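You operate a simulated robot arm through the tools that you are given. There is no shell and no other tool. Be economical: measure what you need, move in short steps, check, and stop when the job is done.

You are at the controls of a simulated two-armed robot. One attempt, no reset.

## Task
Stand the panel that the card names in the vice and grip it.
Fine: open the vice first, wind in to the green flag and no further, end stop against the panel.

Only the result counts: the job must be done as asked and must still hold three seconds after the hand-in. Knocking over, shifting, dropping, spilling or breaking anything else fails it.

## Robot
Two 7-joint arms with two-finger parallel grippers on one trunk, on a base that drives. Base frame: it is fixed to the floor where the robot stands at the start and does not move with it; the origin is under the middle of the robot, x ahead of it, y to its left, z up; the surface under the hand at the start is at about z = 0.9. Lengths are in m, angles in degrees, forces in N, time in s.
The left shoulder is at the start at [0.05, 0.158, 1.108], the right one opposite. With the tool pointing down near the work surface each hand reaches from about 0.22 to 0.66 m from the robot's upright axis, wherever it stands, measured 20 degrees to its own side. Places, roughly: slot of the vice [0.5, -0.1, 0.9]; vice end stop [0.4, -0.2, 0.9]; vice knob [0.4, 0, 0.9]. Payload 3.91 kg a hand.
The tool frame of a hand sits at the grasp point between the pads (the TCP): z along the fingers, y along the line on which they close. The tips reach 0.03 m beyond it. Largest opening 0.11 m; finger width 0.02, thickness 0.01; the body of the gripper, 0.048 by 0.112 m, starts 0.055 m behind the TCP.
Orientation is told as [roll, pitch, yaw] about the base's x, y, z axes, in that order, counted from this pose: with the fingers straight down and closing along the base's y, the tool's x points along the base's -x, its y along +y and its z along -z.

## Interface
- The arms move only by the tool send_rows. It takes "left_deltas", "right_deltas" or both (then of equal length, played together; a hand with none holds still); each is a list of rows, each an object (a shift or turn left out is 0, a gripper value left out holds the last) with "turn": the turn, a rotation vector about the tool's x, y, z in units of 60 degrees (1.0 is 60 degrees), a list of three; "delta_pos": the shift along the tool's x, y, z in units of 400 mm (1.0 is 400 mm), a list of three; "jaw": the finger opening in m, from 0 to 0.11. In form: [{"turn": [wx, wy, wz], "delta_pos": [x, y, z], "jaw": jaw}, ...]. A call has 1 to 12 rows; each row is the pose to reach, as a shift and turn from the pose commanded when the call began, along the tool's axes at that moment. A call with a number of a shift or a turn outside -1 to 1 is refused whole. Each row takes 0.2 s and may step no farther than 0.05 m and 8.6 degrees from the row before; otherwise, or with a gripper value out of range, the whole call is refused. A pose out of reach is approached as far as the arm can. The call stops where the force on the tool passes 40 N (or 10 N more than at its start, if that is more) or the arm is blocked; 0.2 s more then pass. Each finger travels about 0.153 m/s and halts on what it meets, pressing with about 21 N; the grip force reading is that of the motor and also rises with nothing between the fingers. The clock runs only during rows and for 0.2 s after the last one: add rows that repeat a pose to give the fingers time. It gives the time, the measured TCP pose, the force on the tool (base axes), the opening and the grip force at its end, in the units of the frame above (readings bear some noise), with the torque about the TCP (base axes, N m) and any sound that the robot's microphone picked up.
- Cameras (640 x 400 px; columns grow to the right, rows downward): "scene" is now at [0.1216, -0.0368, 1.2494]; the picture's right is [-0.42, -0.91, 0.00], its down [-0.47, 0.22, -0.85] and it looks along [0.78, -0.36, -0.52] (base axes); focal length 214 px, centre (320, 200). "left" rides on the left gripper at [0.072, -0.017, -0.103] in its tool frame; the picture's right is [0.23, 0.97, 0.00], its down [-0.76, 0.18, -0.62] and it looks along [-0.61, 0.14, 0.78] (tool axes); focal length 222 px, centre (320, 200). "right" rides on the right gripper at [0.072, 0.017, -0.103] in its tool frame; the picture's right is [-0.23, 0.97, 0.00], its down [-0.76, -0.18, -0.62] and it looks along [-0.61, -0.14, 0.78] (tool axes); focal length 222 px, centre (320, 200). There is no depth. A picture from a camera that has moved, and an enlarged one, comes with that camera's place and axes in the base frame and with its lens.
- capture(camera): a new picture of that camera. It takes no simulated time.
- slide_trunk(by): slides the trunk up (or, below 0, down) by that many m; the arms and the scene camera ride with it, the base frame stays. It gives what a move gives, with no picture.
- base_move(legs): drives the robot by 1 to 6 legs, each [ahead, turn to the left] in m and degrees, along the robot's own axes; the way and the turn of a leg run together, so that a leg with both is an arc; at most 1.5 m and 180 degrees a leg. The arms and the cameras ride along, it lands a little off, and it stops where it bumps. It gives what a move gives.
- pan_tilt(pan, tilt): turns the head with the scene camera to pan (to the left, within 80 degrees either way) and tilt (down, from -29 to 69), counted from straight ahead of the robot. It gives what a move gives.
- inspect(camera, box): a new picture of the part [left, top, right, bottom] of that camera's present view, enlarged. It takes no simulated time.
- finish_job(): hands the job in; it is judged then, once.

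Go step by step. Nothing tells you exact positions but the pictures and the camera data: compare them with the known pose of the tool, close in by small moves and look again before you grip or let go. The budget is 120 turns and 100 pictures, counting those below and the enlarged ones. Unless the task says otherwise, let go and move clear before handing in, and close with one line.

The tools are called after "Request:" as a command line: name --argument value ..., lists and objects as JSON in quotes. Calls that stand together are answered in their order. send_rows: Moves the arms, as the interface text tells. Its arguments: {"type":"object","properties":{"left_deltas":{"type":"array","items":{"type":"object","properties":{"turn":{"type":"array","items":{"type":"number"}},"delta_pos":{"type":"array","items":{"type":"number"}},"jaw":{"type":"number"}}}},"right_deltas":{"type":"array","items":{"type":"object","properties":{"turn":{"type":"array","items":{"type":"number"}},"delta_pos":{"type":"array","items":{"type":"number"}},"jaw":{"type":"number"}}}}},"required":[]} The other tools are called the same way: slide_trunk (by) slides the trunk up or down; base_move (legs) drives the base; pan_tilt (pan, tilt) turns the head that bears the scene camera; capture (camera) takes a picture; inspect (camera, box) takes an enlarged picture of a part of a camera's view; finish_job () hands the job in.

At the start:

```text
t: 0.0
left_eef_pos: [0.4039, 0.0143, 1.196]
left_tool_rot: [-0.1, -0.1, 0.2]
left_ft_force: [0.3, 0.2, 0.1]
left_wrist_torque: [-0.03, -0.03, 0.0]
left_grip_width: 0.1098
left_gripper_force: 0.1
right_eef_pos: [0.3102, -0.3461, 1.1528]
right_tool_rot: [-0.1, 0.0, 0.0]
right_ft_force: [-0.2, 1.4, 0.1]
right_wrist_torque: [0.01, 0.01, 0.0]
right_grip_width: 0.1099
right_gripper_force: 0.1
trunk travel left (down, up): [-0.35, 0.132]
robot x, y, heading: [0.0001, 0.003, -0.0]
head pan, tilt: [-24.6, 31.3]
```

scene: 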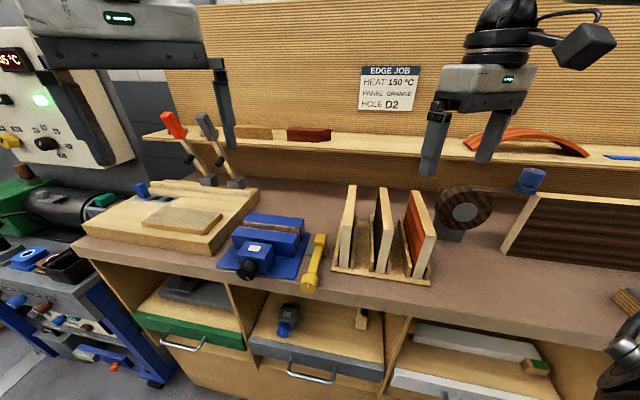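
right: 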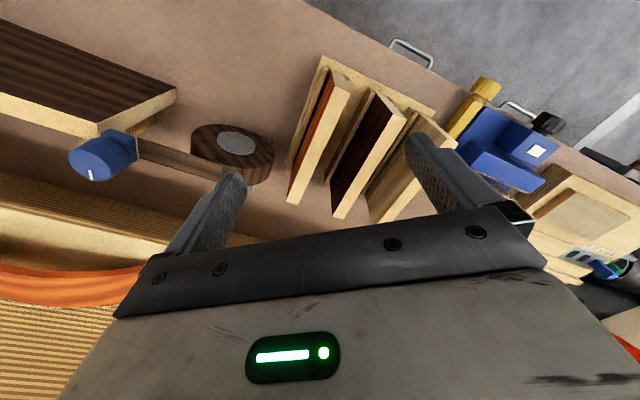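
left: 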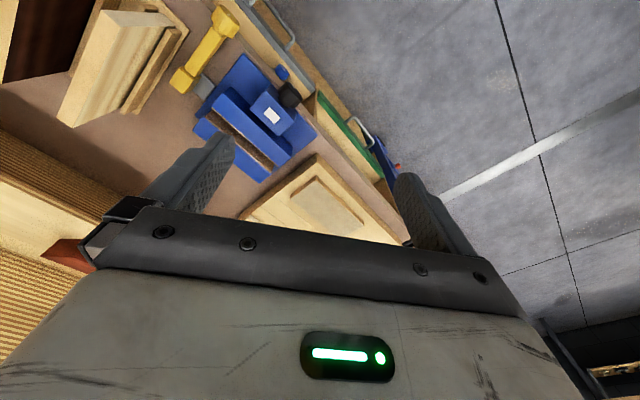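

I see the card, a rack with three panels, and the blue vice with a yellow end stop. First I'll read the card and look closely at the vice and rack.

Request:
inspect --camera "scene" --box '[340, 50, 440, 120]'

Request:
inspect --camera "scene" --box '[200, 180, 360, 300]'

Request:
inspect --camera "scene" --box '[310, 170, 460, 300]'

```text
5.71 times, centred on (390, 85) of scene
camera zoom: at [0.1216, -0.0368, 1.2494], right [-0.42, -0.91, 0.0], down [-0.47, 0.22, -0.85], along [0.78, -0.36, -0.52], focal length 1226 px, centre (-80, 857)
```

zoom: 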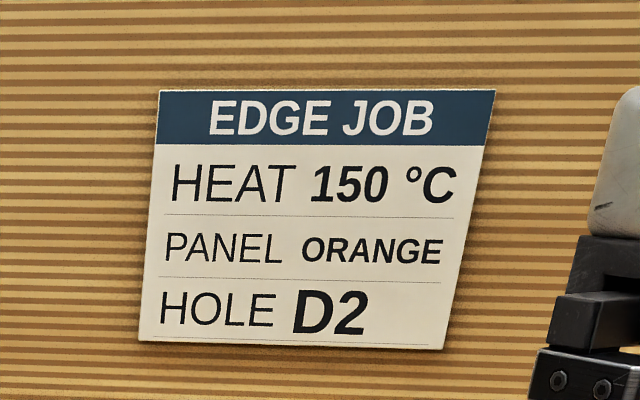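

```text
3.33 times, centred on (280, 240) of scene
camera zoom: at [0.1216, -0.0368, 1.2494], right [-0.42, -0.91, 0.0], down [-0.47, 0.22, -0.85], along [0.78, -0.36, -0.52], focal length 715 px, centre (453, 67)
```

zoom: 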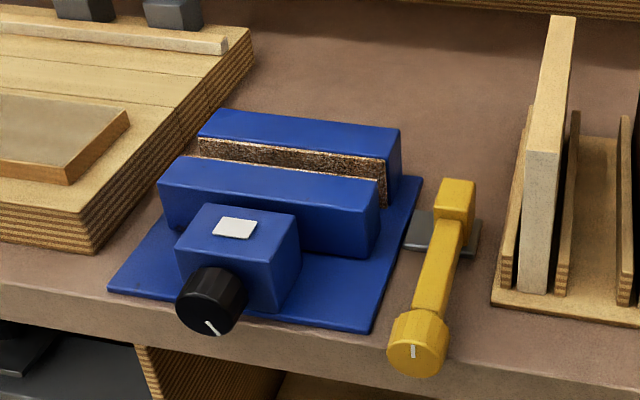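

```text
3.08 times, centred on (385, 235) of scene
camera zoom: at [0.1216, -0.0368, 1.2494], right [-0.42, -0.91, 0.0], down [-0.47, 0.22, -0.85], along [0.78, -0.36, -0.52], focal length 660 px, centre (120, 92)
```

zoom: 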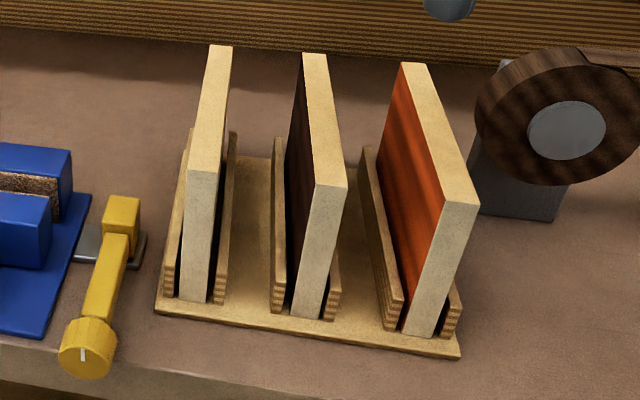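

The card says ORANGE, which is the rightmost panel in the rack. Next I'll check the vice from the left hand's camera and the rack from the right's.

Request:
inspect --camera "left" --box '[140, 0, 340, 190]'

Request:
inspect --camera "right" --box '[260, 30, 580, 230]'

Request:
pan_tilt --pan -20 --tilt 45

Request:
capture --camera "scene"

```text
2.11 times, centred on (240, 95) of left
camera zoom: at [0.332, -0.0042, 1.2994], right [-0.23, 0.97, 0.0], down [0.76, 0.18, 0.62], along [0.61, 0.14, -0.78], focal length 468 px, centre (488, 421)
```

zoom: 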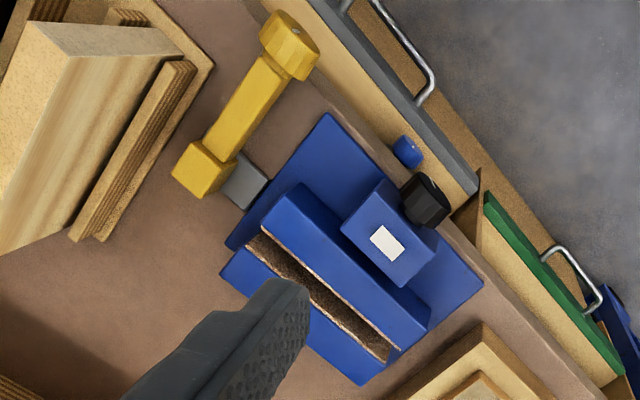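

```text
2.00 times, centred on (420, 130) of right
camera zoom: at [0.2366, -0.3303, 1.2562], right [0.23, 0.97, 0.0], down [0.76, -0.18, 0.62], along [0.61, -0.14, -0.78], focal length 444 px, centre (120, 340)
```

zoom: 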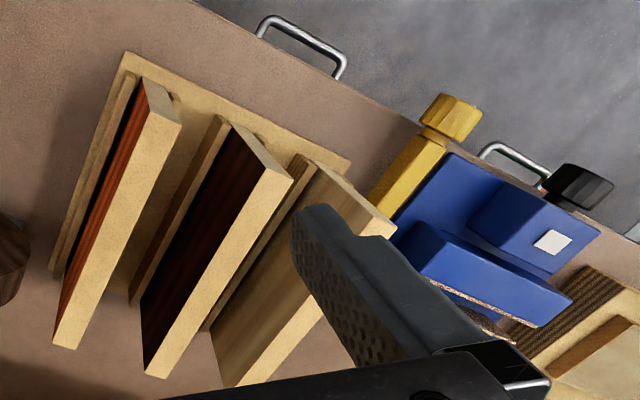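

```text
t: 0.8
left_eef_pos: [0.4024, 0.0136, 1.1973]
left_tool_rot: [-0.1, -0.1, 0.1]
left_ft_force: [-0.7, 1.2, 0.4]
left_wrist_torque: [-0.02, 0.02, -0.02]
left_grip_width: 0.11
left_gripper_force: 0.2
right_eef_pos: [0.3104, -0.3469, 1.1539]
right_tool_rot: [0.0, 0.1, 0.1]
right_ft_force: [0.2, 0.5, -0.2]
right_wrist_torque: [0.02, -0.01, 0.04]
right_grip_width: 0.1101
right_gripper_force: 0.0
trunk travel left (down, up): [-0.35, 0.132]
robot x, y, heading: [0.0006, 0.0012, -0.3]
head pan, tilt: [-20.0, 45.0]
```

```text
91 pictures are left
camera scene: at [0.1163, -0.0272, 1.2289], right [-0.34, -0.94, 0.0], down [-0.66, 0.24, -0.71], along [0.66, -0.24, -0.71], focal length 214 px, centre (320, 200)
```

scene: 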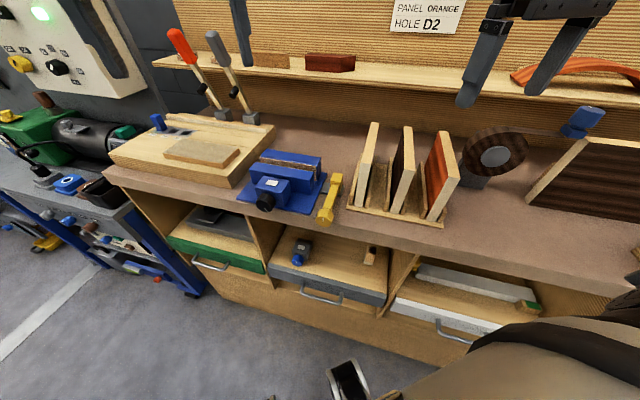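

The whole bench is yawed about -33° from my base frame. The knob is near (0.43, -0.03, 0.93) and faces back along that axis, so I'll turn to face the bench square and back off for a horizontal approach.

Request:
base_move --legs '[[0, -33], [-0.17, 0]]'

Request:
pan_tilt --pan 12 --tilt 38

Request:
capture --camera "scene"

Request:
capture --camera "left"

```text
t: 3.8
left_eef_pos: [0.2018, -0.1133, 1.1966]
left_tool_rot: [-0.1, 0.0, -32.8]
left_ft_force: [0.3, -0.1, 1.0]
left_wrist_torque: [-0.01, -0.02, 0.02]
left_grip_width: 0.1103
left_gripper_force: 0.1
right_eef_pos: [-0.0724, -0.3667, 1.1531]
right_tool_rot: [-0.1, 0.0, -32.9]
right_ft_force: [-0.5, 1.0, 0.4]
right_wrist_torque: [0.01, -0.01, -0.03]
right_grip_width: 0.1099
right_gripper_force: 0.1
trunk travel left (down, up): [-0.35, 0.132]
robot x, y, heading: [-0.1426, 0.092, -32.8]
head pan, tilt: [-20.0, 45.0]
```

```text
t: 4.8
left_eef_pos: [0.2032, -0.1149, 1.1952]
left_tool_rot: [-0.1, 0.1, -32.7]
left_ft_force: [-0.3, -0.7, 0.6]
left_wrist_torque: [-0.04, -0.02, -0.01]
left_grip_width: 0.11
left_gripper_force: 0.0
right_eef_pos: [-0.0723, -0.3677, 1.1539]
right_tool_rot: [0.0, 0.0, -32.9]
right_ft_force: [0.7, -0.1, 0.5]
right_wrist_torque: [0.0, 0.0, 0.03]
right_grip_width: 0.1099
right_gripper_force: 0.0
trunk travel left (down, up): [-0.35, 0.132]
robot x, y, heading: [-0.1437, 0.09, -32.9]
head pan, tilt: [12.0, 38.0]
```

```text
90 pictures are left
camera scene: at [-0.0296, 0.041, 1.2391], right [-0.36, -0.93, 0.0], down [-0.58, 0.22, -0.79], along [0.74, -0.28, -0.62], focal length 214 px, centre (320, 200)
```

scene: 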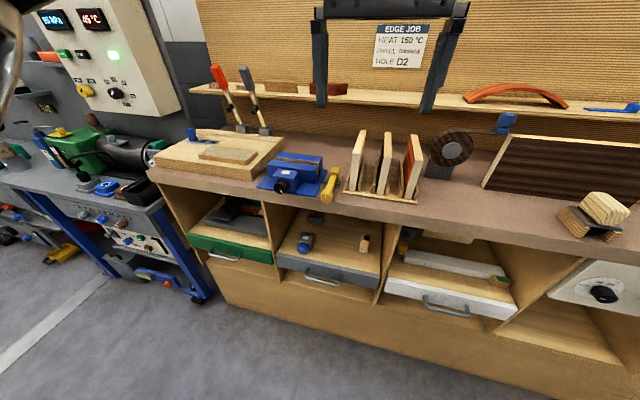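

```text
89 pictures are left
camera left: at [0.1336, -0.0905, 1.2994], right [0.34, 0.94, 0.0], down [0.74, -0.26, 0.62], along [0.59, -0.21, -0.78], focal length 222 px, centre (320, 200)
```

left: 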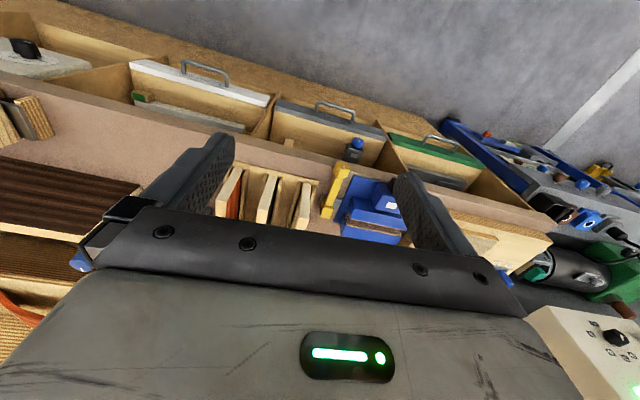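

The robot is now square to the bench, about 0.17 m back. I'll bring the left hand over to the knob's line while pitching it toward horizontal.

Request:
send_rows --left_deltas '[{"turn": [0, -0.125, 0], "delta_pos": [-0.015, 0.06, 0]}, {"turn": [0, -0.25, 0], "delta_pos": [-0.03, 0.12, 0]}, {"turn": [0, -0.375, 0], "delta_pos": [-0.045, 0.18, 0]}, {"turn": [0, -0.5, 0], "delta_pos": [-0.06, 0.24, 0]}, {"turn": [0, -0.625, 0], "delta_pos": [-0.075, 0.3, 0.02]}, {"turn": [0, -0.75, 0], "delta_pos": [-0.09, 0.36, 0.06]}, {"turn": [0, -0.875, 0], "delta_pos": [-0.105, 0.42, 0.12]}, {"turn": [0, -1.0, 0], "delta_pos": [-0.12, 0.4875, 0.18]}]'

Request:
capture --camera "left"

Request:
capture --camera "scene"

```text
t: 6.6
left_eef_pos: [0.3483, 0.0238, 1.1238]
left_tool_rot: [-0.2, -60.2, -32.6]
left_ft_force: [0.3, 0.1, 0.3]
left_wrist_torque: [0.01, 0.02, -0.03]
left_grip_width: 0.1097
left_gripper_force: 0.1
right_eef_pos: [-0.0713, -0.366, 1.1528]
right_tool_rot: [0.1, 0.0, -32.8]
right_ft_force: [0.5, 0.1, -0.7]
right_wrist_torque: [-0.01, 0.0, 0.0]
right_grip_width: 0.11
right_gripper_force: 0.1
trunk travel left (down, up): [-0.35, 0.132]
robot x, y, heading: [-0.1464, 0.0933, -32.7]
head pan, tilt: [12.0, 38.0]
```

```text
88 pictures are left
camera left: at [0.2344, 0.077, 1.1121], right [0.43, 0.88, -0.2], down [-0.04, 0.24, 0.97], along [0.9, -0.41, 0.14], focal length 222 px, centre (320, 200)
```

left: 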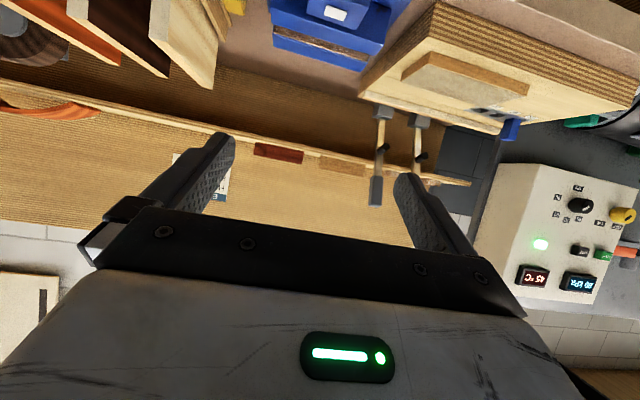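

```text
87 pictures are left
camera scene: at [-0.0294, 0.0416, 1.2392], right [-0.36, -0.93, 0.0], down [-0.58, 0.22, -0.79], along [0.74, -0.28, -0.62], focal length 214 px, centre (320, 200)
```

scene: 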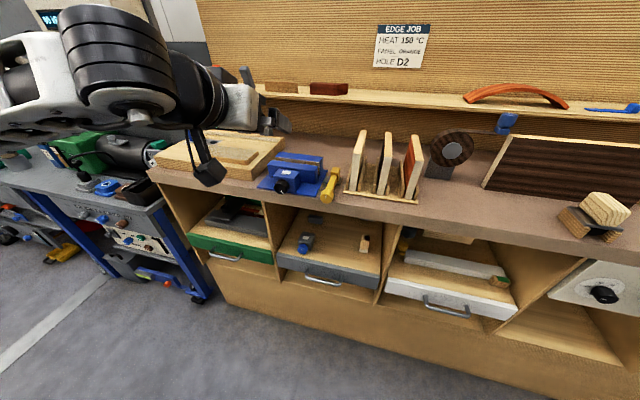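

The hand is at 60° pitch. I'll enlarge the vice in the scene view before going further.

Request:
inspect --camera "scene" --box '[240, 140, 352, 210]'

Request:
inspect --camera "right" --box '[340, 40, 640, 230]'

```text
5.71 times, centred on (296, 175) of scene
camera zoom: at [-0.0294, 0.0416, 1.2392], right [-0.36, -0.93, 0.0], down [-0.58, 0.22, -0.79], along [0.74, -0.28, -0.62], focal length 1226 px, centre (457, 343)
```

zoom: 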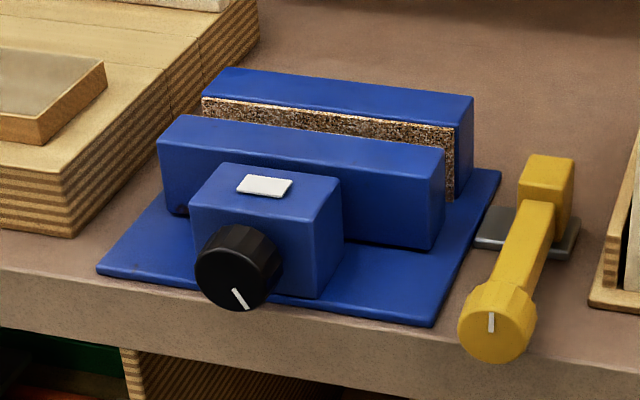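

```text
2.11 times, centred on (490, 135) of right
camera zoom: at [-0.1242, -0.313, 1.2564], right [0.72, 0.69, 0.0], down [0.54, -0.56, 0.62], along [0.43, -0.45, -0.78], focal length 468 px, centre (-38, 337)
```

zoom: 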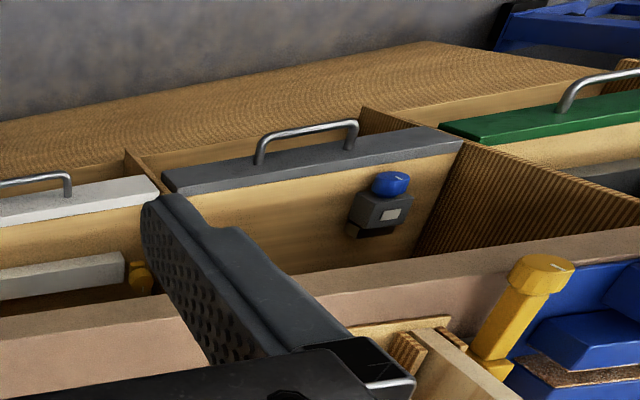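

The black knob is about 36 mm across, centred near z 0.928. I'll finish pitching to horizontal and lower to knob height, staying short of the knob.

Request:
send_rows --left_deltas '[{"turn": [0, -0.08, 0], "delta_pos": [0.07, 0, 0.03]}, {"turn": [0, -0.17, 0], "delta_pos": [0.14, 0, 0.06]}, {"turn": [0, -0.25, 0], "delta_pos": [0.21, 0, 0.095]}, {"turn": [0, -0.33, 0], "delta_pos": [0.28, 0, 0.13]}, {"turn": [0, -0.42, 0], "delta_pos": [0.35, 0, 0.16]}, {"turn": [0, -0.5, 0], "delta_pos": [0.436, 0, 0.194]}]'

Request:
capture --camera "left"

Request:
capture --camera "scene"

```text
t: 8.0
left_eef_pos: [0.3429, 0.0157, 1.0524]
left_tool_rot: [-0.8, -73.4, -33.5]
left_ft_force: [0.1, 0.3, 0.7]
left_wrist_torque: [0.0, -0.02, 0.02]
left_grip_width: 0.11
left_gripper_force: 0.2
left hand out of reach, approached as far as the arm can: row 3, 4, 5, 6
right_eef_pos: [-0.0705, -0.3674, 1.1523]
right_tool_rot: [0.1, 0.0, -32.9]
right_ft_force: [0.2, 0.3, -0.2]
right_wrist_torque: [-0.02, 0.03, 0.01]
right_grip_width: 0.1096
right_gripper_force: 0.0
trunk travel left (down, up): [-0.35, 0.132]
robot x, y, heading: [-0.1445, 0.0926, -32.8]
head pan, tilt: [12.0, 38.0]
```

```text
84 pictures are left
camera left: at [0.2359, 0.0678, 1.0125], right [0.5, 0.84, -0.22], down [-0.21, 0.36, 0.91], along [0.84, -0.4, 0.36], focal length 222 px, centre (320, 200)
```

left: 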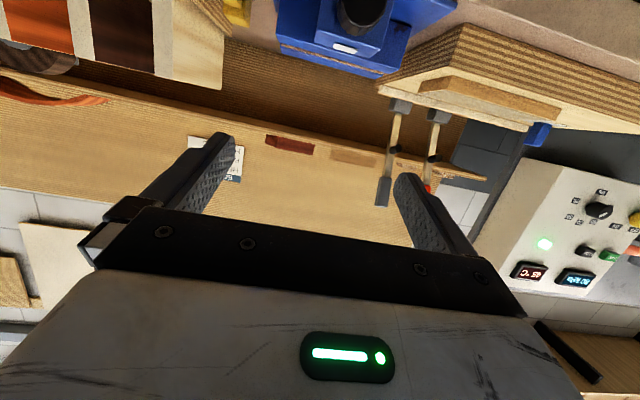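

```text
83 pictures are left
camera scene: at [-0.0294, 0.0413, 1.2391], right [-0.36, -0.93, 0.0], down [-0.58, 0.22, -0.79], along [0.74, -0.28, -0.62], focal length 214 px, centre (320, 200)
```

scene: 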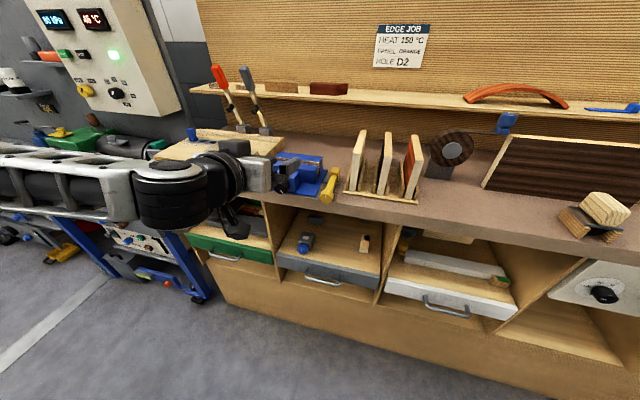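

The wrist runs out of range at this height, so I'll lower the trunk to bring the shoulder nearer knob height.

Request:
slide_trunk --by -0.12

Request:
send_rows --left_deltas '[{"turn": [0, -0.09, 0]}, {"turn": [0, -0.18, 0]}, {"turn": [0, -0.277, 0]}]'

Request:
capture --camera "left"

Request:
capture --camera "scene"

```text
t: 9.5
left_eef_pos: [0.3435, 0.0145, 0.9329]
left_tool_rot: [-0.5, -73.4, -33.8]
left_ft_force: [-0.1, 0.5, -0.3]
left_wrist_torque: [0.01, 0.03, 0.0]
left_grip_width: 0.1099
left_gripper_force: 0.0
right_eef_pos: [-0.0709, -0.3676, 1.0328]
right_tool_rot: [0.0, 0.0, -32.9]
right_ft_force: [0.1, -0.5, 0.4]
right_wrist_torque: [-0.01, 0.0, -0.02]
right_grip_width: 0.1102
right_gripper_force: 0.1
trunk travel left (down, up): [-0.23, 0.252]
robot x, y, heading: [-0.1477, 0.0893, -32.7]
head pan, tilt: [12.0, 38.0]
```

```text
t: 10.3
left_eef_pos: [0.3112, -0.023, 0.9722]
left_tool_rot: [-84.1, -87.2, 52.4]
left_ft_force: [-2.8, -2.1, -2.4]
left_wrist_torque: [-0.07, -0.15, 0.26]
left_grip_width: 0.1099
left_gripper_force: 0.1
left hand out of reach, approached as far as the arm can: row 1, 2, 3
right_eef_pos: [-0.0709, -0.3674, 1.0331]
right_tool_rot: [0.0, 0.0, -32.9]
right_ft_force: [1.7, 0.9, 0.4]
right_wrist_torque: [-0.13, 0.09, -0.04]
right_grip_width: 0.11
right_gripper_force: 0.1
trunk travel left (down, up): [-0.23, 0.252]
robot x, y, heading: [-0.1402, 0.0935, -33.0]
head pan, tilt: [12.0, 38.0]
```

```text
82 pictures are left
camera left: at [0.2128, 0.0121, 0.9015], right [0.5, 0.82, -0.27], down [-0.42, 0.51, 0.76], along [0.76, -0.27, 0.6], focal length 222 px, centre (320, 200)
```

left: 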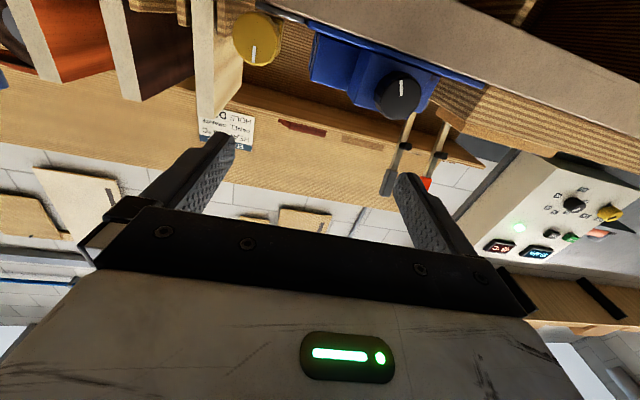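

```text
81 pictures are left
camera scene: at [-0.0294, 0.0413, 1.1191], right [-0.36, -0.93, 0.0], down [-0.58, 0.22, -0.79], along [0.74, -0.28, -0.62], focal length 214 px, centre (320, 200)
```

scene: 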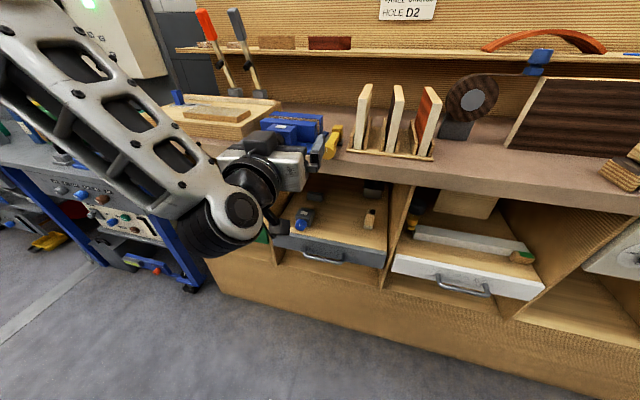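

The elbow reconfigured and the hand is now nearly horizontal along the bench normal. I'll hold for a moment to see the settled pose.

Request:
send_rows --left_deltas '[{"turn": [0, 0, 0]}, {"turn": [0, 0, 0]}]'

Request:
capture --camera "left"

```text
t: 10.9
left_eef_pos: [0.3009, -0.0344, 0.9688]
left_tool_rot: [-25.4, -89.6, -8.3]
left_ft_force: [0.5, 0.3, -0.2]
left_wrist_torque: [-0.04, 0.02, 0.01]
left_grip_width: 0.11
left_gripper_force: 0.1
right_eef_pos: [-0.0712, -0.3664, 1.034]
right_tool_rot: [0.1, 0.0, -32.9]
right_ft_force: [0.0, 0.7, 0.6]
right_wrist_torque: [0.02, -0.02, -0.01]
right_grip_width: 0.1101
right_gripper_force: 0.1
trunk travel left (down, up): [-0.23, 0.252]
robot x, y, heading: [-0.1455, 0.0916, -32.9]
head pan, tilt: [12.0, 38.0]
```

```text
80 pictures are left
camera left: at [0.2057, 0.0084, 0.8965], right [0.54, 0.81, -0.23], down [-0.41, 0.49, 0.76], along [0.73, -0.32, 0.6], focal length 222 px, centre (320, 200)
```

left: 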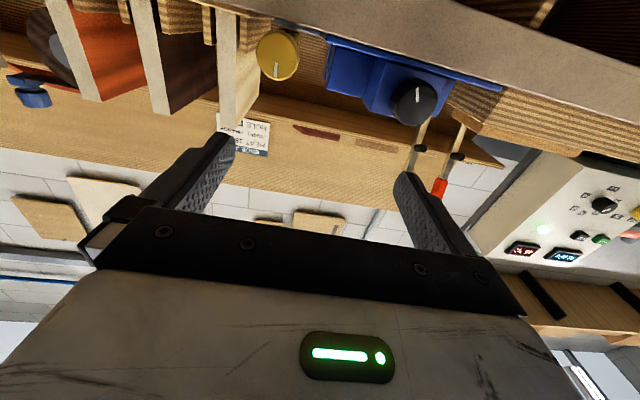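

The hand is horizontal, and the left-camera view puts the knob at about (0.423, -0.029, 0.929). I'll align laterally and in height, still short of the knob.

Request:
send_rows --left_deltas '[{"delta_pos": [0.03, 0.06, 0]}, {"delta_pos": [0.07, 0.12, 0]}, {"delta_pos": [0.1, 0.178, 0], "jaw": 0.065}, {"delta_pos": [0.1, 0.178, 0], "jaw": 0.065}]'

Request:
capture --camera "left"

Request:
inspect --camera "scene" --box '[210, 90, 370, 190]'

```text
t: 11.9
left_eef_pos: [0.2982, -0.037, 0.9697]
left_tool_rot: [-55.7, -89.8, 21.5]
left_ft_force: [0.5, 0.1, -0.3]
left_wrist_torque: [0.02, 0.02, -0.04]
left_grip_width: 0.0651
left_gripper_force: 0.0
left hand out of reach, approached as far as the arm can: row 1, 2, 3, 4
right_eef_pos: [-0.0714, -0.3664, 1.0323]
right_tool_rot: [0.1, 0.0, -33.0]
right_ft_force: [0.2, -0.6, -0.3]
right_wrist_torque: [0.04, 0.0, 0.03]
right_grip_width: 0.1099
right_gripper_force: 0.0
trunk travel left (down, up): [-0.23, 0.252]
robot x, y, heading: [-0.1427, 0.0906, -32.7]
head pan, tilt: [12.0, 38.0]
```

```text
79 pictures are left
camera left: at [0.2041, 0.0067, 0.897], right [0.55, 0.81, -0.23], down [-0.41, 0.5, 0.76], along [0.73, -0.32, 0.61], focal length 222 px, centre (320, 200)
```

left: 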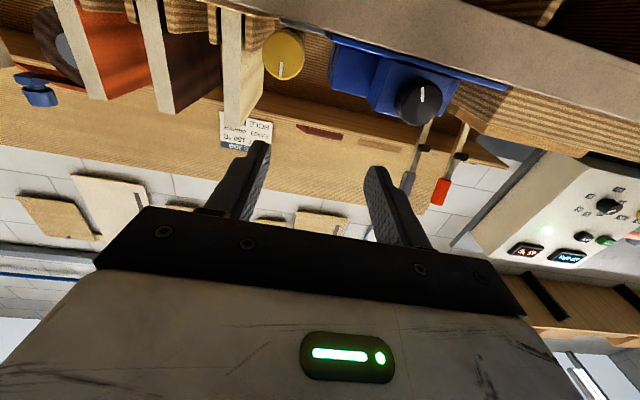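

```text
4.00 times, centred on (290, 140) of scene
camera zoom: at [-0.0296, 0.041, 1.1191], right [-0.36, -0.93, 0.0], down [-0.58, 0.22, -0.79], along [0.74, -0.28, -0.62], focal length 858 px, centre (440, 440)
```

zoom: 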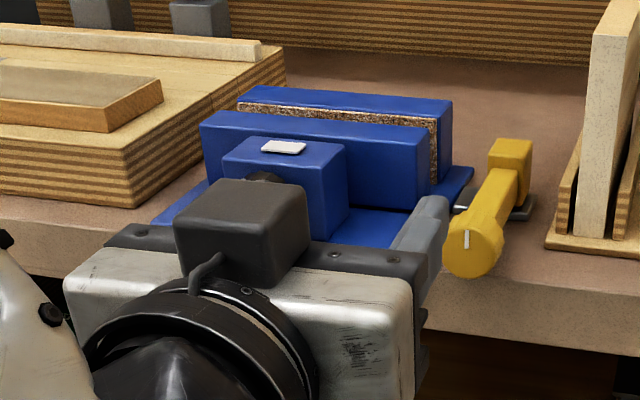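

The arm is too folded here to move sideways. I'll back the base further so it can stretch out.

Request:
base_move --legs '[[-0.14, 0]]'

Request:
send_rows --left_deltas '[{"delta_pos": [0.0, 0.04, 0.04]}, {"delta_pos": [0.0, 0.09, 0.1]}, {"delta_pos": [0.0, 0.14, 0.16]}, {"delta_pos": [0.04, 0.17, 0.22]}, {"delta_pos": [0.08, 0.17, 0.27]}]'

Request:
capture --camera "scene"

Request:
capture --camera "left"

```text
t: 13.2
left_eef_pos: [0.183, 0.0385, 0.9689]
left_tool_rot: [-57.8, -89.9, 23.5]
left_ft_force: [-0.4, 0.2, 0.2]
left_wrist_torque: [-0.03, 0.01, 0.0]
left_grip_width: 0.0651
left_gripper_force: 0.0
right_eef_pos: [-0.1876, -0.2913, 1.0328]
right_tool_rot: [0.0, 0.0, -32.8]
right_ft_force: [0.3, -0.9, -0.1]
right_wrist_torque: [0.01, 0.0, -0.04]
right_grip_width: 0.1098
right_gripper_force: 0.0
trunk travel left (down, up): [-0.23, 0.252]
robot x, y, heading: [-0.2628, 0.1653, -33.0]
head pan, tilt: [12.0, 38.0]
```

```text
t: 14.4
left_eef_pos: [0.2587, -0.0084, 0.9923]
left_tool_rot: [-7.1, -88.8, -25.9]
left_ft_force: [0.4, 0.3, 0.4]
left_wrist_torque: [-0.04, 0.02, 0.01]
left_grip_width: 0.0651
left_gripper_force: 0.0
left hand out of reach, approached as far as the arm can: row 1, 2, 3, 4, 5
right_eef_pos: [-0.1873, -0.2919, 1.0327]
right_tool_rot: [0.0, 0.0, -32.8]
right_ft_force: [-0.8, 0.1, -0.3]
right_wrist_torque: [0.01, 0.0, 0.03]
right_grip_width: 0.1099
right_gripper_force: 0.1
trunk travel left (down, up): [-0.23, 0.252]
robot x, y, heading: [-0.26, 0.1682, -33.1]
head pan, tilt: [12.0, 38.0]
```

```text
77 pictures are left
camera scene: at [-0.1458, 0.1162, 1.1191], right [-0.36, -0.93, 0.0], down [-0.58, 0.22, -0.79], along [0.74, -0.28, -0.62], focal length 214 px, centre (320, 200)
```

scene: 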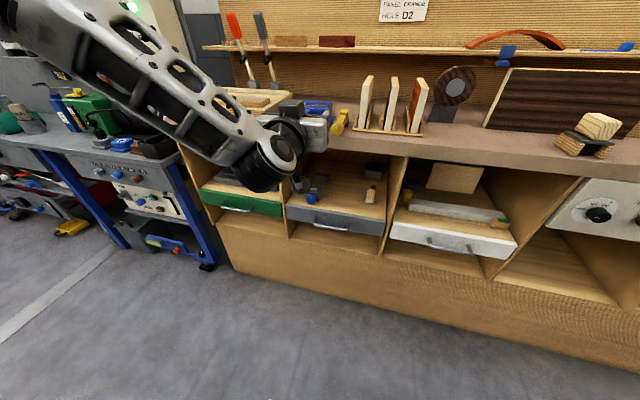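

```text
76 pictures are left
camera left: at [0.1619, 0.0327, 0.9211], right [0.53, 0.82, -0.23], down [-0.41, 0.48, 0.77], along [0.74, -0.31, 0.59], focal length 222 px, centre (320, 200)
```

left: 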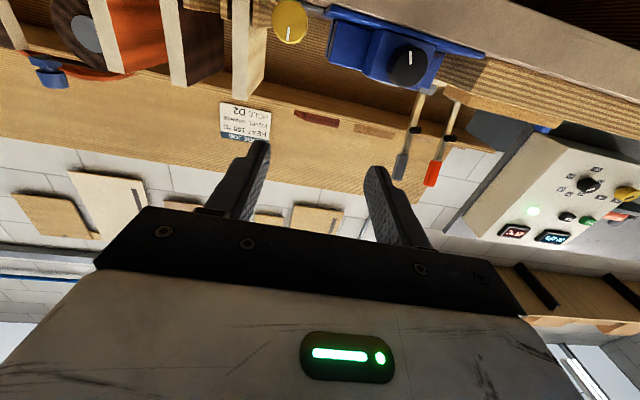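

Height still looks like the limit. I'll lower the trunk further so the forearm comes in flatter.

Request:
slide_trunk --by -0.12

Request:
send_rows --left_deltas '[{"delta_pos": [-0.03, 0.02, 0.03]}, {"delta_pos": [-0.06, 0.04, 0.06]}, {"delta_pos": [-0.1, 0.06, 0.09]}, {"delta_pos": [-0.13, 0.08, 0.12]}, {"delta_pos": [-0.13, 0.1, 0.12]}]'

Request:
capture --camera "scene"

Request:
capture --camera "left"

```text
t: 15.9
left_eef_pos: [0.257, -0.0083, 0.872]
left_tool_rot: [-7.8, -88.8, -25.0]
left_ft_force: [0.6, 0.6, 1.2]
left_wrist_torque: [0.03, 0.02, 0.0]
left_grip_width: 0.0651
left_gripper_force: 0.1
right_eef_pos: [-0.1874, -0.2912, 0.9125]
right_tool_rot: [0.0, -0.1, -32.8]
right_ft_force: [0.6, 0.2, 0.2]
right_wrist_torque: [0.01, 0.03, -0.03]
right_grip_width: 0.1097
right_gripper_force: 0.1
trunk travel left (down, up): [-0.11, 0.372]
robot x, y, heading: [-0.259, 0.1666, -32.8]
head pan, tilt: [12.0, 38.0]
```

```text
t: 17.1
left_eef_pos: [0.3209, -0.0034, 0.9232]
left_tool_rot: [-5.1, -88.8, -27.7]
left_ft_force: [-0.5, -0.2, 0.2]
left_wrist_torque: [0.01, 0.0, -0.01]
left_grip_width: 0.065
left_gripper_force: 0.0
right_eef_pos: [-0.1879, -0.2917, 0.9125]
right_tool_rot: [-0.1, -0.1, -32.8]
right_ft_force: [-0.4, 0.7, 0.1]
right_wrist_torque: [0.02, -0.03, -0.01]
right_grip_width: 0.1099
right_gripper_force: 0.1
trunk travel left (down, up): [-0.11, 0.372]
robot x, y, heading: [-0.2657, 0.1679, -32.7]
head pan, tilt: [12.0, 38.0]
```

```text
75 pictures are left
camera scene: at [-0.1458, 0.1162, 0.9991], right [-0.36, -0.93, 0.0], down [-0.58, 0.22, -0.79], along [0.74, -0.28, -0.62], focal length 214 px, centre (320, 200)
```

scene: 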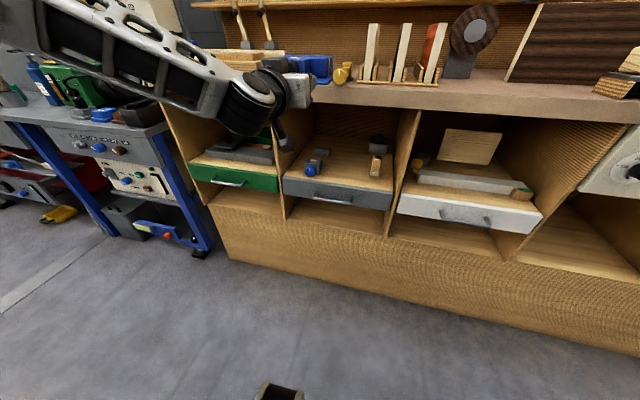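

```text
74 pictures are left
camera left: at [0.2243, 0.0388, 0.8529], right [0.52, 0.82, -0.23], down [-0.41, 0.48, 0.77], along [0.74, -0.31, 0.59], focal length 222 px, centre (320, 200)
```

left: 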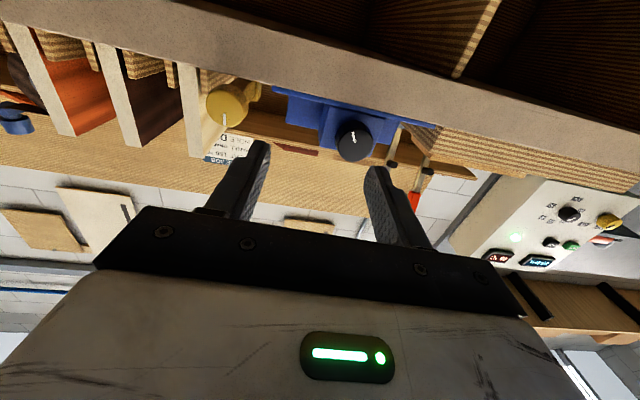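

That works: the hand is reachable and level. I'll align with the knob axis and slide forward so the fingers straddle the knob.

Request:
send_rows --left_deltas '[{"delta_pos": [-0.007, 0.045, 0]}, {"delta_pos": [-0.013, 0.089, 0]}, {"delta_pos": [-0.013, 0.089, 0.07]}, {"delta_pos": [-0.015, 0.089, 0.14]}, {"delta_pos": [-0.017, 0.089, 0.2]}]'

Request:
capture --camera "left"

Request:
inspect --camera "scene" --box '[230, 30, 370, 120]'

```text
t: 18.3
left_eef_pos: [0.4119, 0.0224, 0.9423]
left_tool_rot: [-3.4, -88.9, -29.8]
left_ft_force: [-19.4, 11.3, -1.7]
left_wrist_torque: [0.21, 0.23, -0.94]
left_grip_width: 0.0652
left_gripper_force: 0.5
left hand out of reach, approached as far as the arm can: row 1, 2, 3, 4, 5
right_eef_pos: [-0.189, -0.2907, 0.9127]
right_tool_rot: [0.1, -0.1, -32.8]
right_ft_force: [-1.3, -0.2, 0.2]
right_wrist_torque: [0.0, -0.05, -0.02]
right_grip_width: 0.11
right_gripper_force: 0.0
trunk travel left (down, up): [-0.11, 0.372]
robot x, y, heading: [-0.2599, 0.1696, -32.8]
head pan, tilt: [12.0, 38.0]
```

```text
73 pictures are left
camera left: at [0.3165, 0.0646, 0.8724], right [0.53, 0.82, -0.23], down [-0.41, 0.48, 0.77], along [0.74, -0.32, 0.59], focal length 222 px, centre (320, 200)
```

left: 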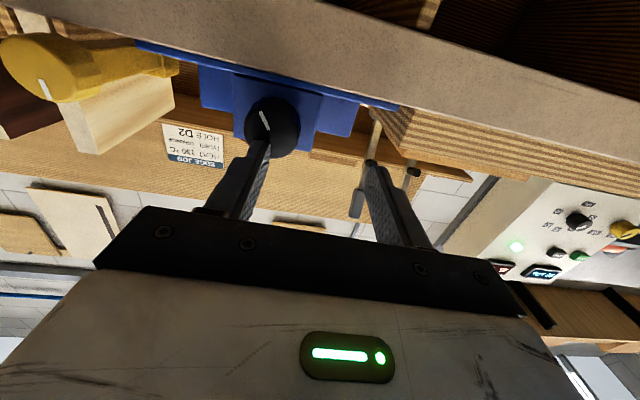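

```text
4.44 times, centred on (300, 75) of scene
camera zoom: at [-0.1475, 0.1174, 0.9994], right [-0.35, -0.94, 0.0], down [-0.57, 0.22, -0.79], along [0.74, -0.28, -0.61], focal length 953 px, centre (409, 756)
```

zoom: 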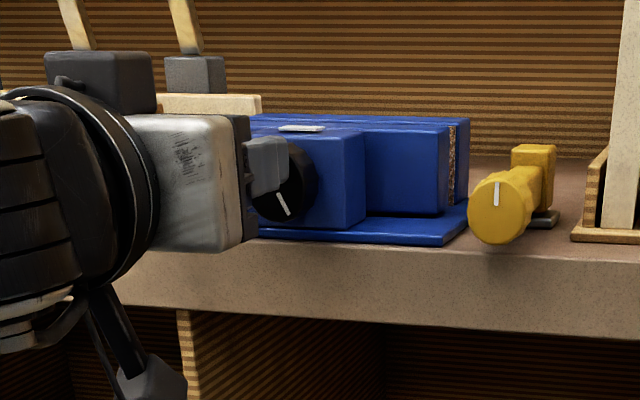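

The right finger touched the knob face because the arm ran into a limit and drifted left. I'll back off, lower the trunk more and work with the arm straighter.

Request:
base_move --legs '[[-0.13, 0]]'

Request:
slide_trunk --by -0.07

Request:
send_rows --left_deltas '[{"delta_pos": [-0.02, -0.02, 0.03]}, {"delta_pos": [-0.05, -0.04, 0.06]}, {"delta_pos": [-0.08, -0.06, 0.09]}, {"delta_pos": [-0.11, -0.08, 0.12]}, {"delta_pos": [-0.13, -0.08, 0.12]}]'

Request:
capture --camera "scene"

```text
t: 19.6
left_eef_pos: [0.3059, 0.0931, 0.9427]
left_tool_rot: [-7.4, -88.9, -25.6]
left_ft_force: [-0.4, -0.3, -0.2]
left_wrist_torque: [0.0, -0.01, -0.02]
left_grip_width: 0.0649
left_gripper_force: 0.1
right_eef_pos: [-0.2967, -0.2213, 0.9127]
right_tool_rot: [0.1, 0.2, -32.8]
right_ft_force: [-0.1, -0.3, -0.1]
right_wrist_torque: [-0.02, -0.03, 0.01]
right_grip_width: 0.1101
right_gripper_force: 0.0
trunk travel left (down, up): [-0.11, 0.372]
robot x, y, heading: [-0.3725, 0.2415, -32.9]
head pan, tilt: [12.0, 38.0]
```

```text
t: 20.7
left_eef_pos: [0.3067, 0.091, 0.8729]
left_tool_rot: [-7.6, -88.9, -25.4]
left_ft_force: [0.4, -0.3, 0.2]
left_wrist_torque: [0.03, 0.03, 0.03]
left_grip_width: 0.065
left_gripper_force: 0.1
right_eef_pos: [-0.2982, -0.2223, 0.8427]
right_tool_rot: [0.0, 0.0, -32.9]
right_ft_force: [-0.2, 0.0, -0.4]
right_wrist_torque: [0.03, -0.03, 0.0]
right_grip_width: 0.1099
right_gripper_force: 0.0
trunk travel left (down, up): [-0.04, 0.442]
robot x, y, heading: [-0.3688, 0.2404, -33.0]
head pan, tilt: [12.0, 38.0]
```

```text
t: 21.9
left_eef_pos: [0.3286, 0.0364, 0.9228]
left_tool_rot: [-6.9, -89.0, -26.0]
left_ft_force: [-0.9, 0.6, 0.8]
left_wrist_torque: [-0.01, 0.03, -0.02]
left_grip_width: 0.065
left_gripper_force: 0.1
right_eef_pos: [-0.2983, -0.2226, 0.8431]
right_tool_rot: [0.0, 0.0, -32.9]
right_ft_force: [0.3, 0.1, -0.5]
right_wrist_torque: [0.03, 0.0, -0.01]
right_grip_width: 0.11
right_gripper_force: 0.0
trunk travel left (down, up): [-0.04, 0.442]
robot x, y, heading: [-0.3673, 0.2406, -33.1]
head pan, tilt: [12.0, 38.0]
```

```text
71 pictures are left
camera scene: at [-0.2554, 0.1867, 0.9291], right [-0.36, -0.93, 0.0], down [-0.58, 0.22, -0.79], along [0.74, -0.28, -0.62], focal length 214 px, centre (320, 200)
```

scene: 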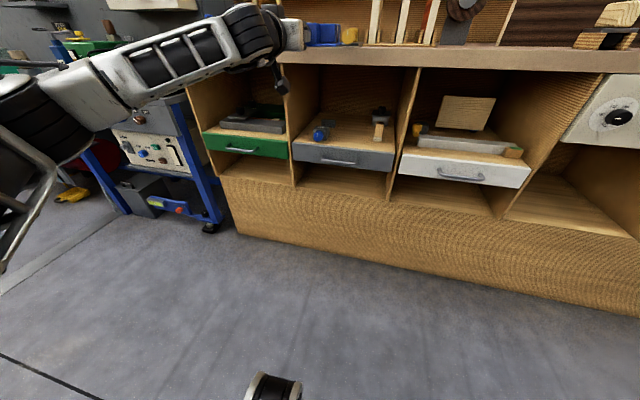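

Now the arm reaches freely and is lined up on the knob axis. I'll raise 6 mm and move forward to just before the knob.

Request:
send_rows --left_deltas '[{"turn": [0, -0.017, 0], "delta_pos": [-0.008, -0.005, 0.05]}, {"turn": [0, -0.017, 0], "delta_pos": [-0.014, -0.005, 0.1]}, {"turn": [0, -0.017, 0], "delta_pos": [-0.015, -0.005, 0.16]}]'

Request:
capture --camera "left"

Request:
pan_tilt --pan 15 --tilt 8

Request:
inspect --camera "scene" --box '[240, 140, 400, 240]'

```text
t: 22.7
left_eef_pos: [0.383, 0.0028, 0.9284]
left_tool_rot: [-73.4, -89.9, 40.2]
left_ft_force: [-0.4, -0.4, -0.3]
left_wrist_torque: [0.01, -0.05, -0.02]
left_grip_width: 0.0649
left_gripper_force: 0.1
right_eef_pos: [-0.2973, -0.2208, 0.8425]
right_tool_rot: [0.0, 0.0, -32.9]
right_ft_force: [0.0, 0.5, 0.8]
right_wrist_torque: [0.03, 0.01, 0.0]
right_grip_width: 0.11
right_gripper_force: 0.1
trunk travel left (down, up): [-0.04, 0.442]
robot x, y, heading: [-0.3734, 0.2372, -32.9]
head pan, tilt: [12.0, 38.0]
```

```text
70 pictures are left
camera left: at [0.2868, 0.0428, 0.8559], right [0.53, 0.82, -0.23], down [-0.42, 0.49, 0.76], along [0.73, -0.31, 0.61], focal length 222 px, centre (320, 200)
```

left: 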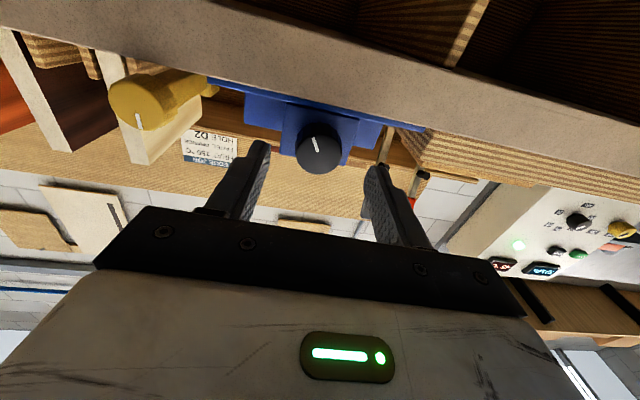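

```text
t: 23.6
left_eef_pos: [0.3815, 0.0016, 0.9281]
left_tool_rot: [-61.1, -89.8, 28.1]
left_ft_force: [0.1, -0.6, 0.1]
left_wrist_torque: [0.02, 0.0, 0.0]
left_grip_width: 0.0651
left_gripper_force: 0.1
right_eef_pos: [-0.2982, -0.221, 0.8433]
right_tool_rot: [0.0, 0.0, -32.9]
right_ft_force: [0.6, 0.2, -0.6]
right_wrist_torque: [0.0, -0.01, -0.01]
right_grip_width: 0.1101
right_gripper_force: 0.1
trunk travel left (down, up): [-0.04, 0.442]
robot x, y, heading: [-0.3687, 0.2361, -33.0]
head pan, tilt: [15.0, 8.0]
```

```text
4.00 times, centred on (320, 190) of scene
camera zoom: at [-0.2479, 0.1891, 0.977], right [-0.31, -0.95, 0.0], down [-0.13, 0.04, -0.99], along [0.94, -0.3, -0.14], focal length 858 px, centre (320, 240)
```

zoom: 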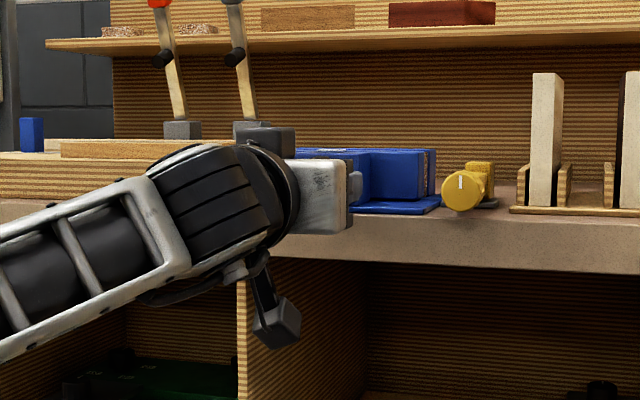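

The knob is centred between the fingers, with the mark pointing near vertical. I'll move forward onto it and close.

Request:
send_rows --left_deltas '[{"delta_pos": [0, -0.007, 0.04]}, {"delta_pos": [0, -0.007, 0.085]}, {"delta_pos": [0, -0.007, 0.085], "jaw": 0.03}, {"delta_pos": [0, -0.007, 0.085], "jaw": 0.03}, {"delta_pos": [0, -0.007, 0.085], "jaw": 0.03}]'

Request:
capture --camera "left"

```text
t: 24.8
left_eef_pos: [0.4105, -0.0175, 0.9271]
left_tool_rot: [-54.6, -89.8, 21.7]
left_ft_force: [3.6, 4.3, -1.0]
left_wrist_torque: [-0.03, -0.02, 0.22]
left_grip_width: 0.035
left_gripper_force: 45.0
right_eef_pos: [-0.2959, -0.2211, 0.8433]
right_tool_rot: [0.0, -0.1, -32.9]
right_ft_force: [-0.7, 0.0, 0.5]
right_wrist_torque: [-0.01, 0.01, 0.03]
right_grip_width: 0.1099
right_gripper_force: 0.0
trunk travel left (down, up): [-0.04, 0.442]
robot x, y, heading: [-0.368, 0.2399, -32.9]
head pan, tilt: [15.0, 8.0]
```

```text
68 pictures are left
camera left: at [0.3144, 0.0229, 0.855], right [0.53, 0.82, -0.23], down [-0.42, 0.49, 0.76], along [0.74, -0.3, 0.6], focal length 222 px, centre (320, 200)
```

left: 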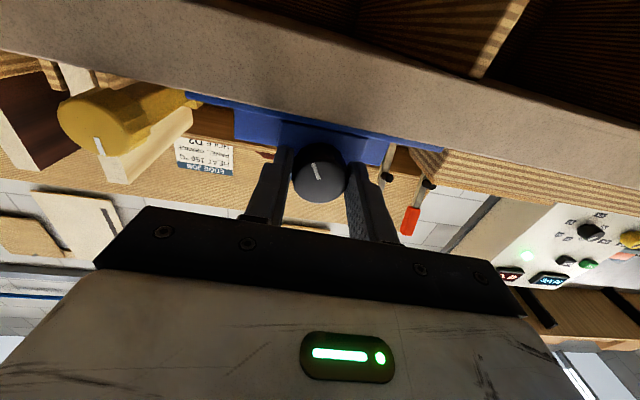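

Gripped at 35 mm. I'll turn counter-clockwise (the opening sense), watching the force and the jaw.

Request:
send_rows --left_deltas '[{"turn": [0, 0, -0.12]}, {"turn": [0, 0, -0.24]}, {"turn": [0, 0, -0.36]}, {"turn": [0, 0, -0.48]}, {"turn": [0, 0, -0.6]}]'

Request:
capture --camera "left"

Request:
inspect --camera "scene" --box '[280, 150, 400, 220]'

```text
t: 26.0
left_eef_pos: [0.4085, -0.0187, 0.9277]
left_tool_rot: [-89.8, -53.7, 56.8]
left_ft_force: [3.2, 3.1, -0.9]
left_wrist_torque: [0.52, 0.73, -0.3]
left_grip_width: 0.035
left_gripper_force: 45.4
right_eef_pos: [-0.2977, -0.2216, 0.8431]
right_tool_rot: [0.0, 0.0, -32.9]
right_ft_force: [-0.4, -0.5, -0.8]
right_wrist_torque: [0.02, 0.02, -0.01]
right_grip_width: 0.11
right_gripper_force: 0.0
trunk travel left (down, up): [-0.04, 0.442]
robot x, y, heading: [-0.3726, 0.2372, -33.1]
head pan, tilt: [15.0, 8.0]
```

```text
67 pictures are left
camera left: at [0.2923, -0.0111, 0.8795], right [0.35, 0.55, -0.76], down [-0.2, 0.84, 0.51], along [0.91, -0.03, 0.4], focal length 222 px, centre (320, 200)
```

left: 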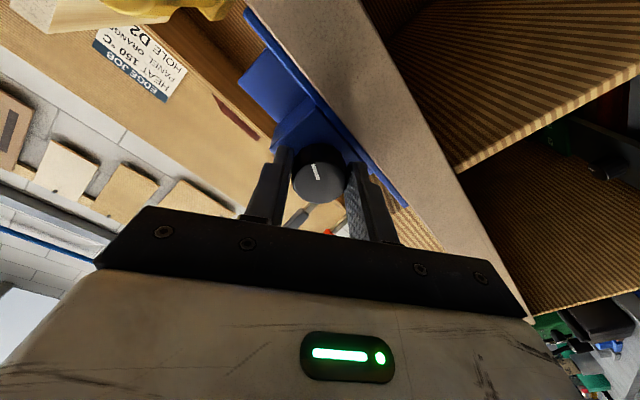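

```text
5.33 times, centred on (340, 185) of scene
camera zoom: at [-0.2475, 0.1892, 0.977], right [-0.31, -0.95, 0.0], down [-0.13, 0.04, -0.99], along [0.94, -0.3, -0.14], focal length 1144 px, centre (213, 280)
```

zoom: 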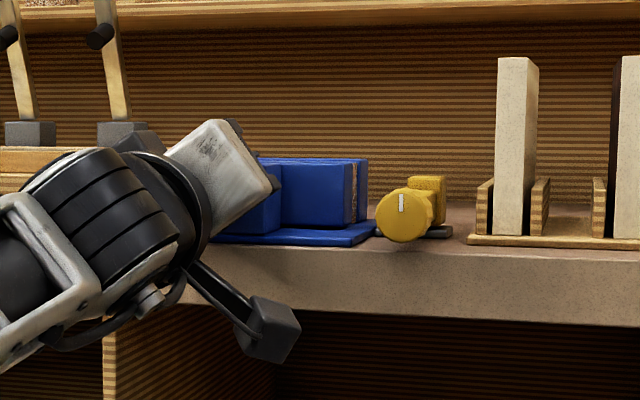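

The knob turns with the hand and seems to back out slightly. I'll continue turning and look from further round.

Request:
send_rows --left_deltas '[{"turn": [0, 0, -0.12], "delta_pos": [0, 0, -0.001]}, {"turn": [0, 0, -0.24], "delta_pos": [0, 0, -0.002]}, {"turn": [0, 0, -0.36], "delta_pos": [0, 0, -0.003]}, {"turn": [0, 0, -0.48], "delta_pos": [0, 0, -0.004]}, {"turn": [0, 0, -0.6], "delta_pos": [0, 0, -0.005]}, {"turn": [0, 0, -0.72], "delta_pos": [0, 0, -0.006]}, {"turn": [0, 0, -0.84], "delta_pos": [0, 0, -0.007]}, {"turn": [0, 0, -0.96], "delta_pos": [0, 0, -0.008]}]'

Request:
inspect --camera "scene" --box '[280, 150, 400, 220]'

Request:
capture --camera "left"

```text
t: 27.8
left_eef_pos: [0.4066, -0.0182, 0.9299]
left_tool_rot: [-90.1, 3.8, 57.0]
left_ft_force: [25.3, -15.0, 18.7]
left_wrist_torque: [-0.17, -0.41, -0.11]
left_grip_width: 0.0349
left_gripper_force: 45.1
right_eef_pos: [-0.2969, -0.2215, 0.8433]
right_tool_rot: [0.0, 0.2, -32.8]
right_ft_force: [-0.2, 0.4, 0.1]
right_wrist_torque: [-0.05, 0.04, 0.02]
right_grip_width: 0.11
right_gripper_force: 0.1
trunk travel left (down, up): [-0.04, 0.442]
robot x, y, heading: [-0.3682, 0.2373, -32.7]
head pan, tilt: [15.0, 8.0]
```

```text
5.33 times, centred on (340, 185) of scene
camera zoom: at [-0.2478, 0.1885, 0.9771], right [-0.31, -0.95, 0.0], down [-0.13, 0.04, -0.99], along [0.94, -0.3, -0.14], focal length 1144 px, centre (213, 280)
```

zoom: 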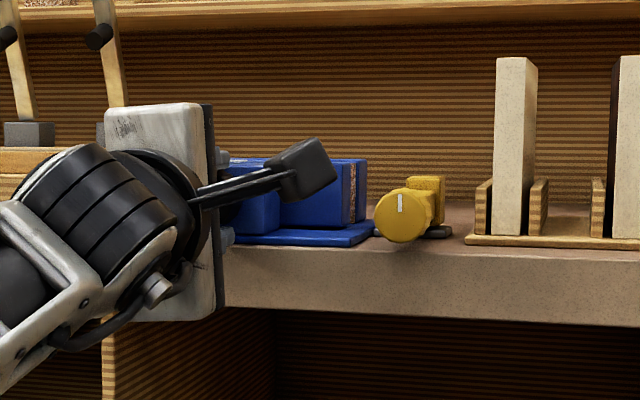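

```text
64 pictures are left
camera left: at [0.2809, -0.0227, 0.9515], right [-0.16, -0.25, -0.96], down [-0.11, 0.97, -0.23], along [0.98, 0.07, -0.18], focal length 222 px, centre (320, 200)
```

left: 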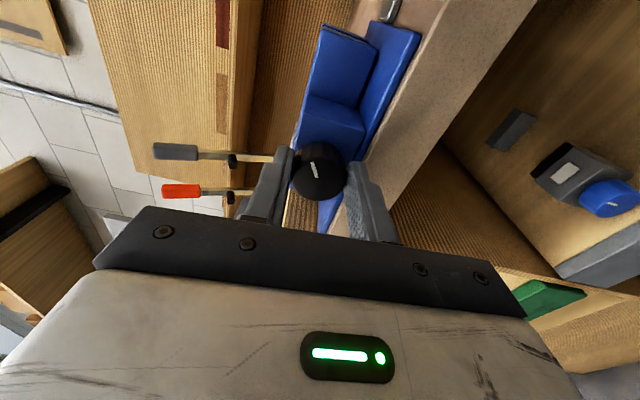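

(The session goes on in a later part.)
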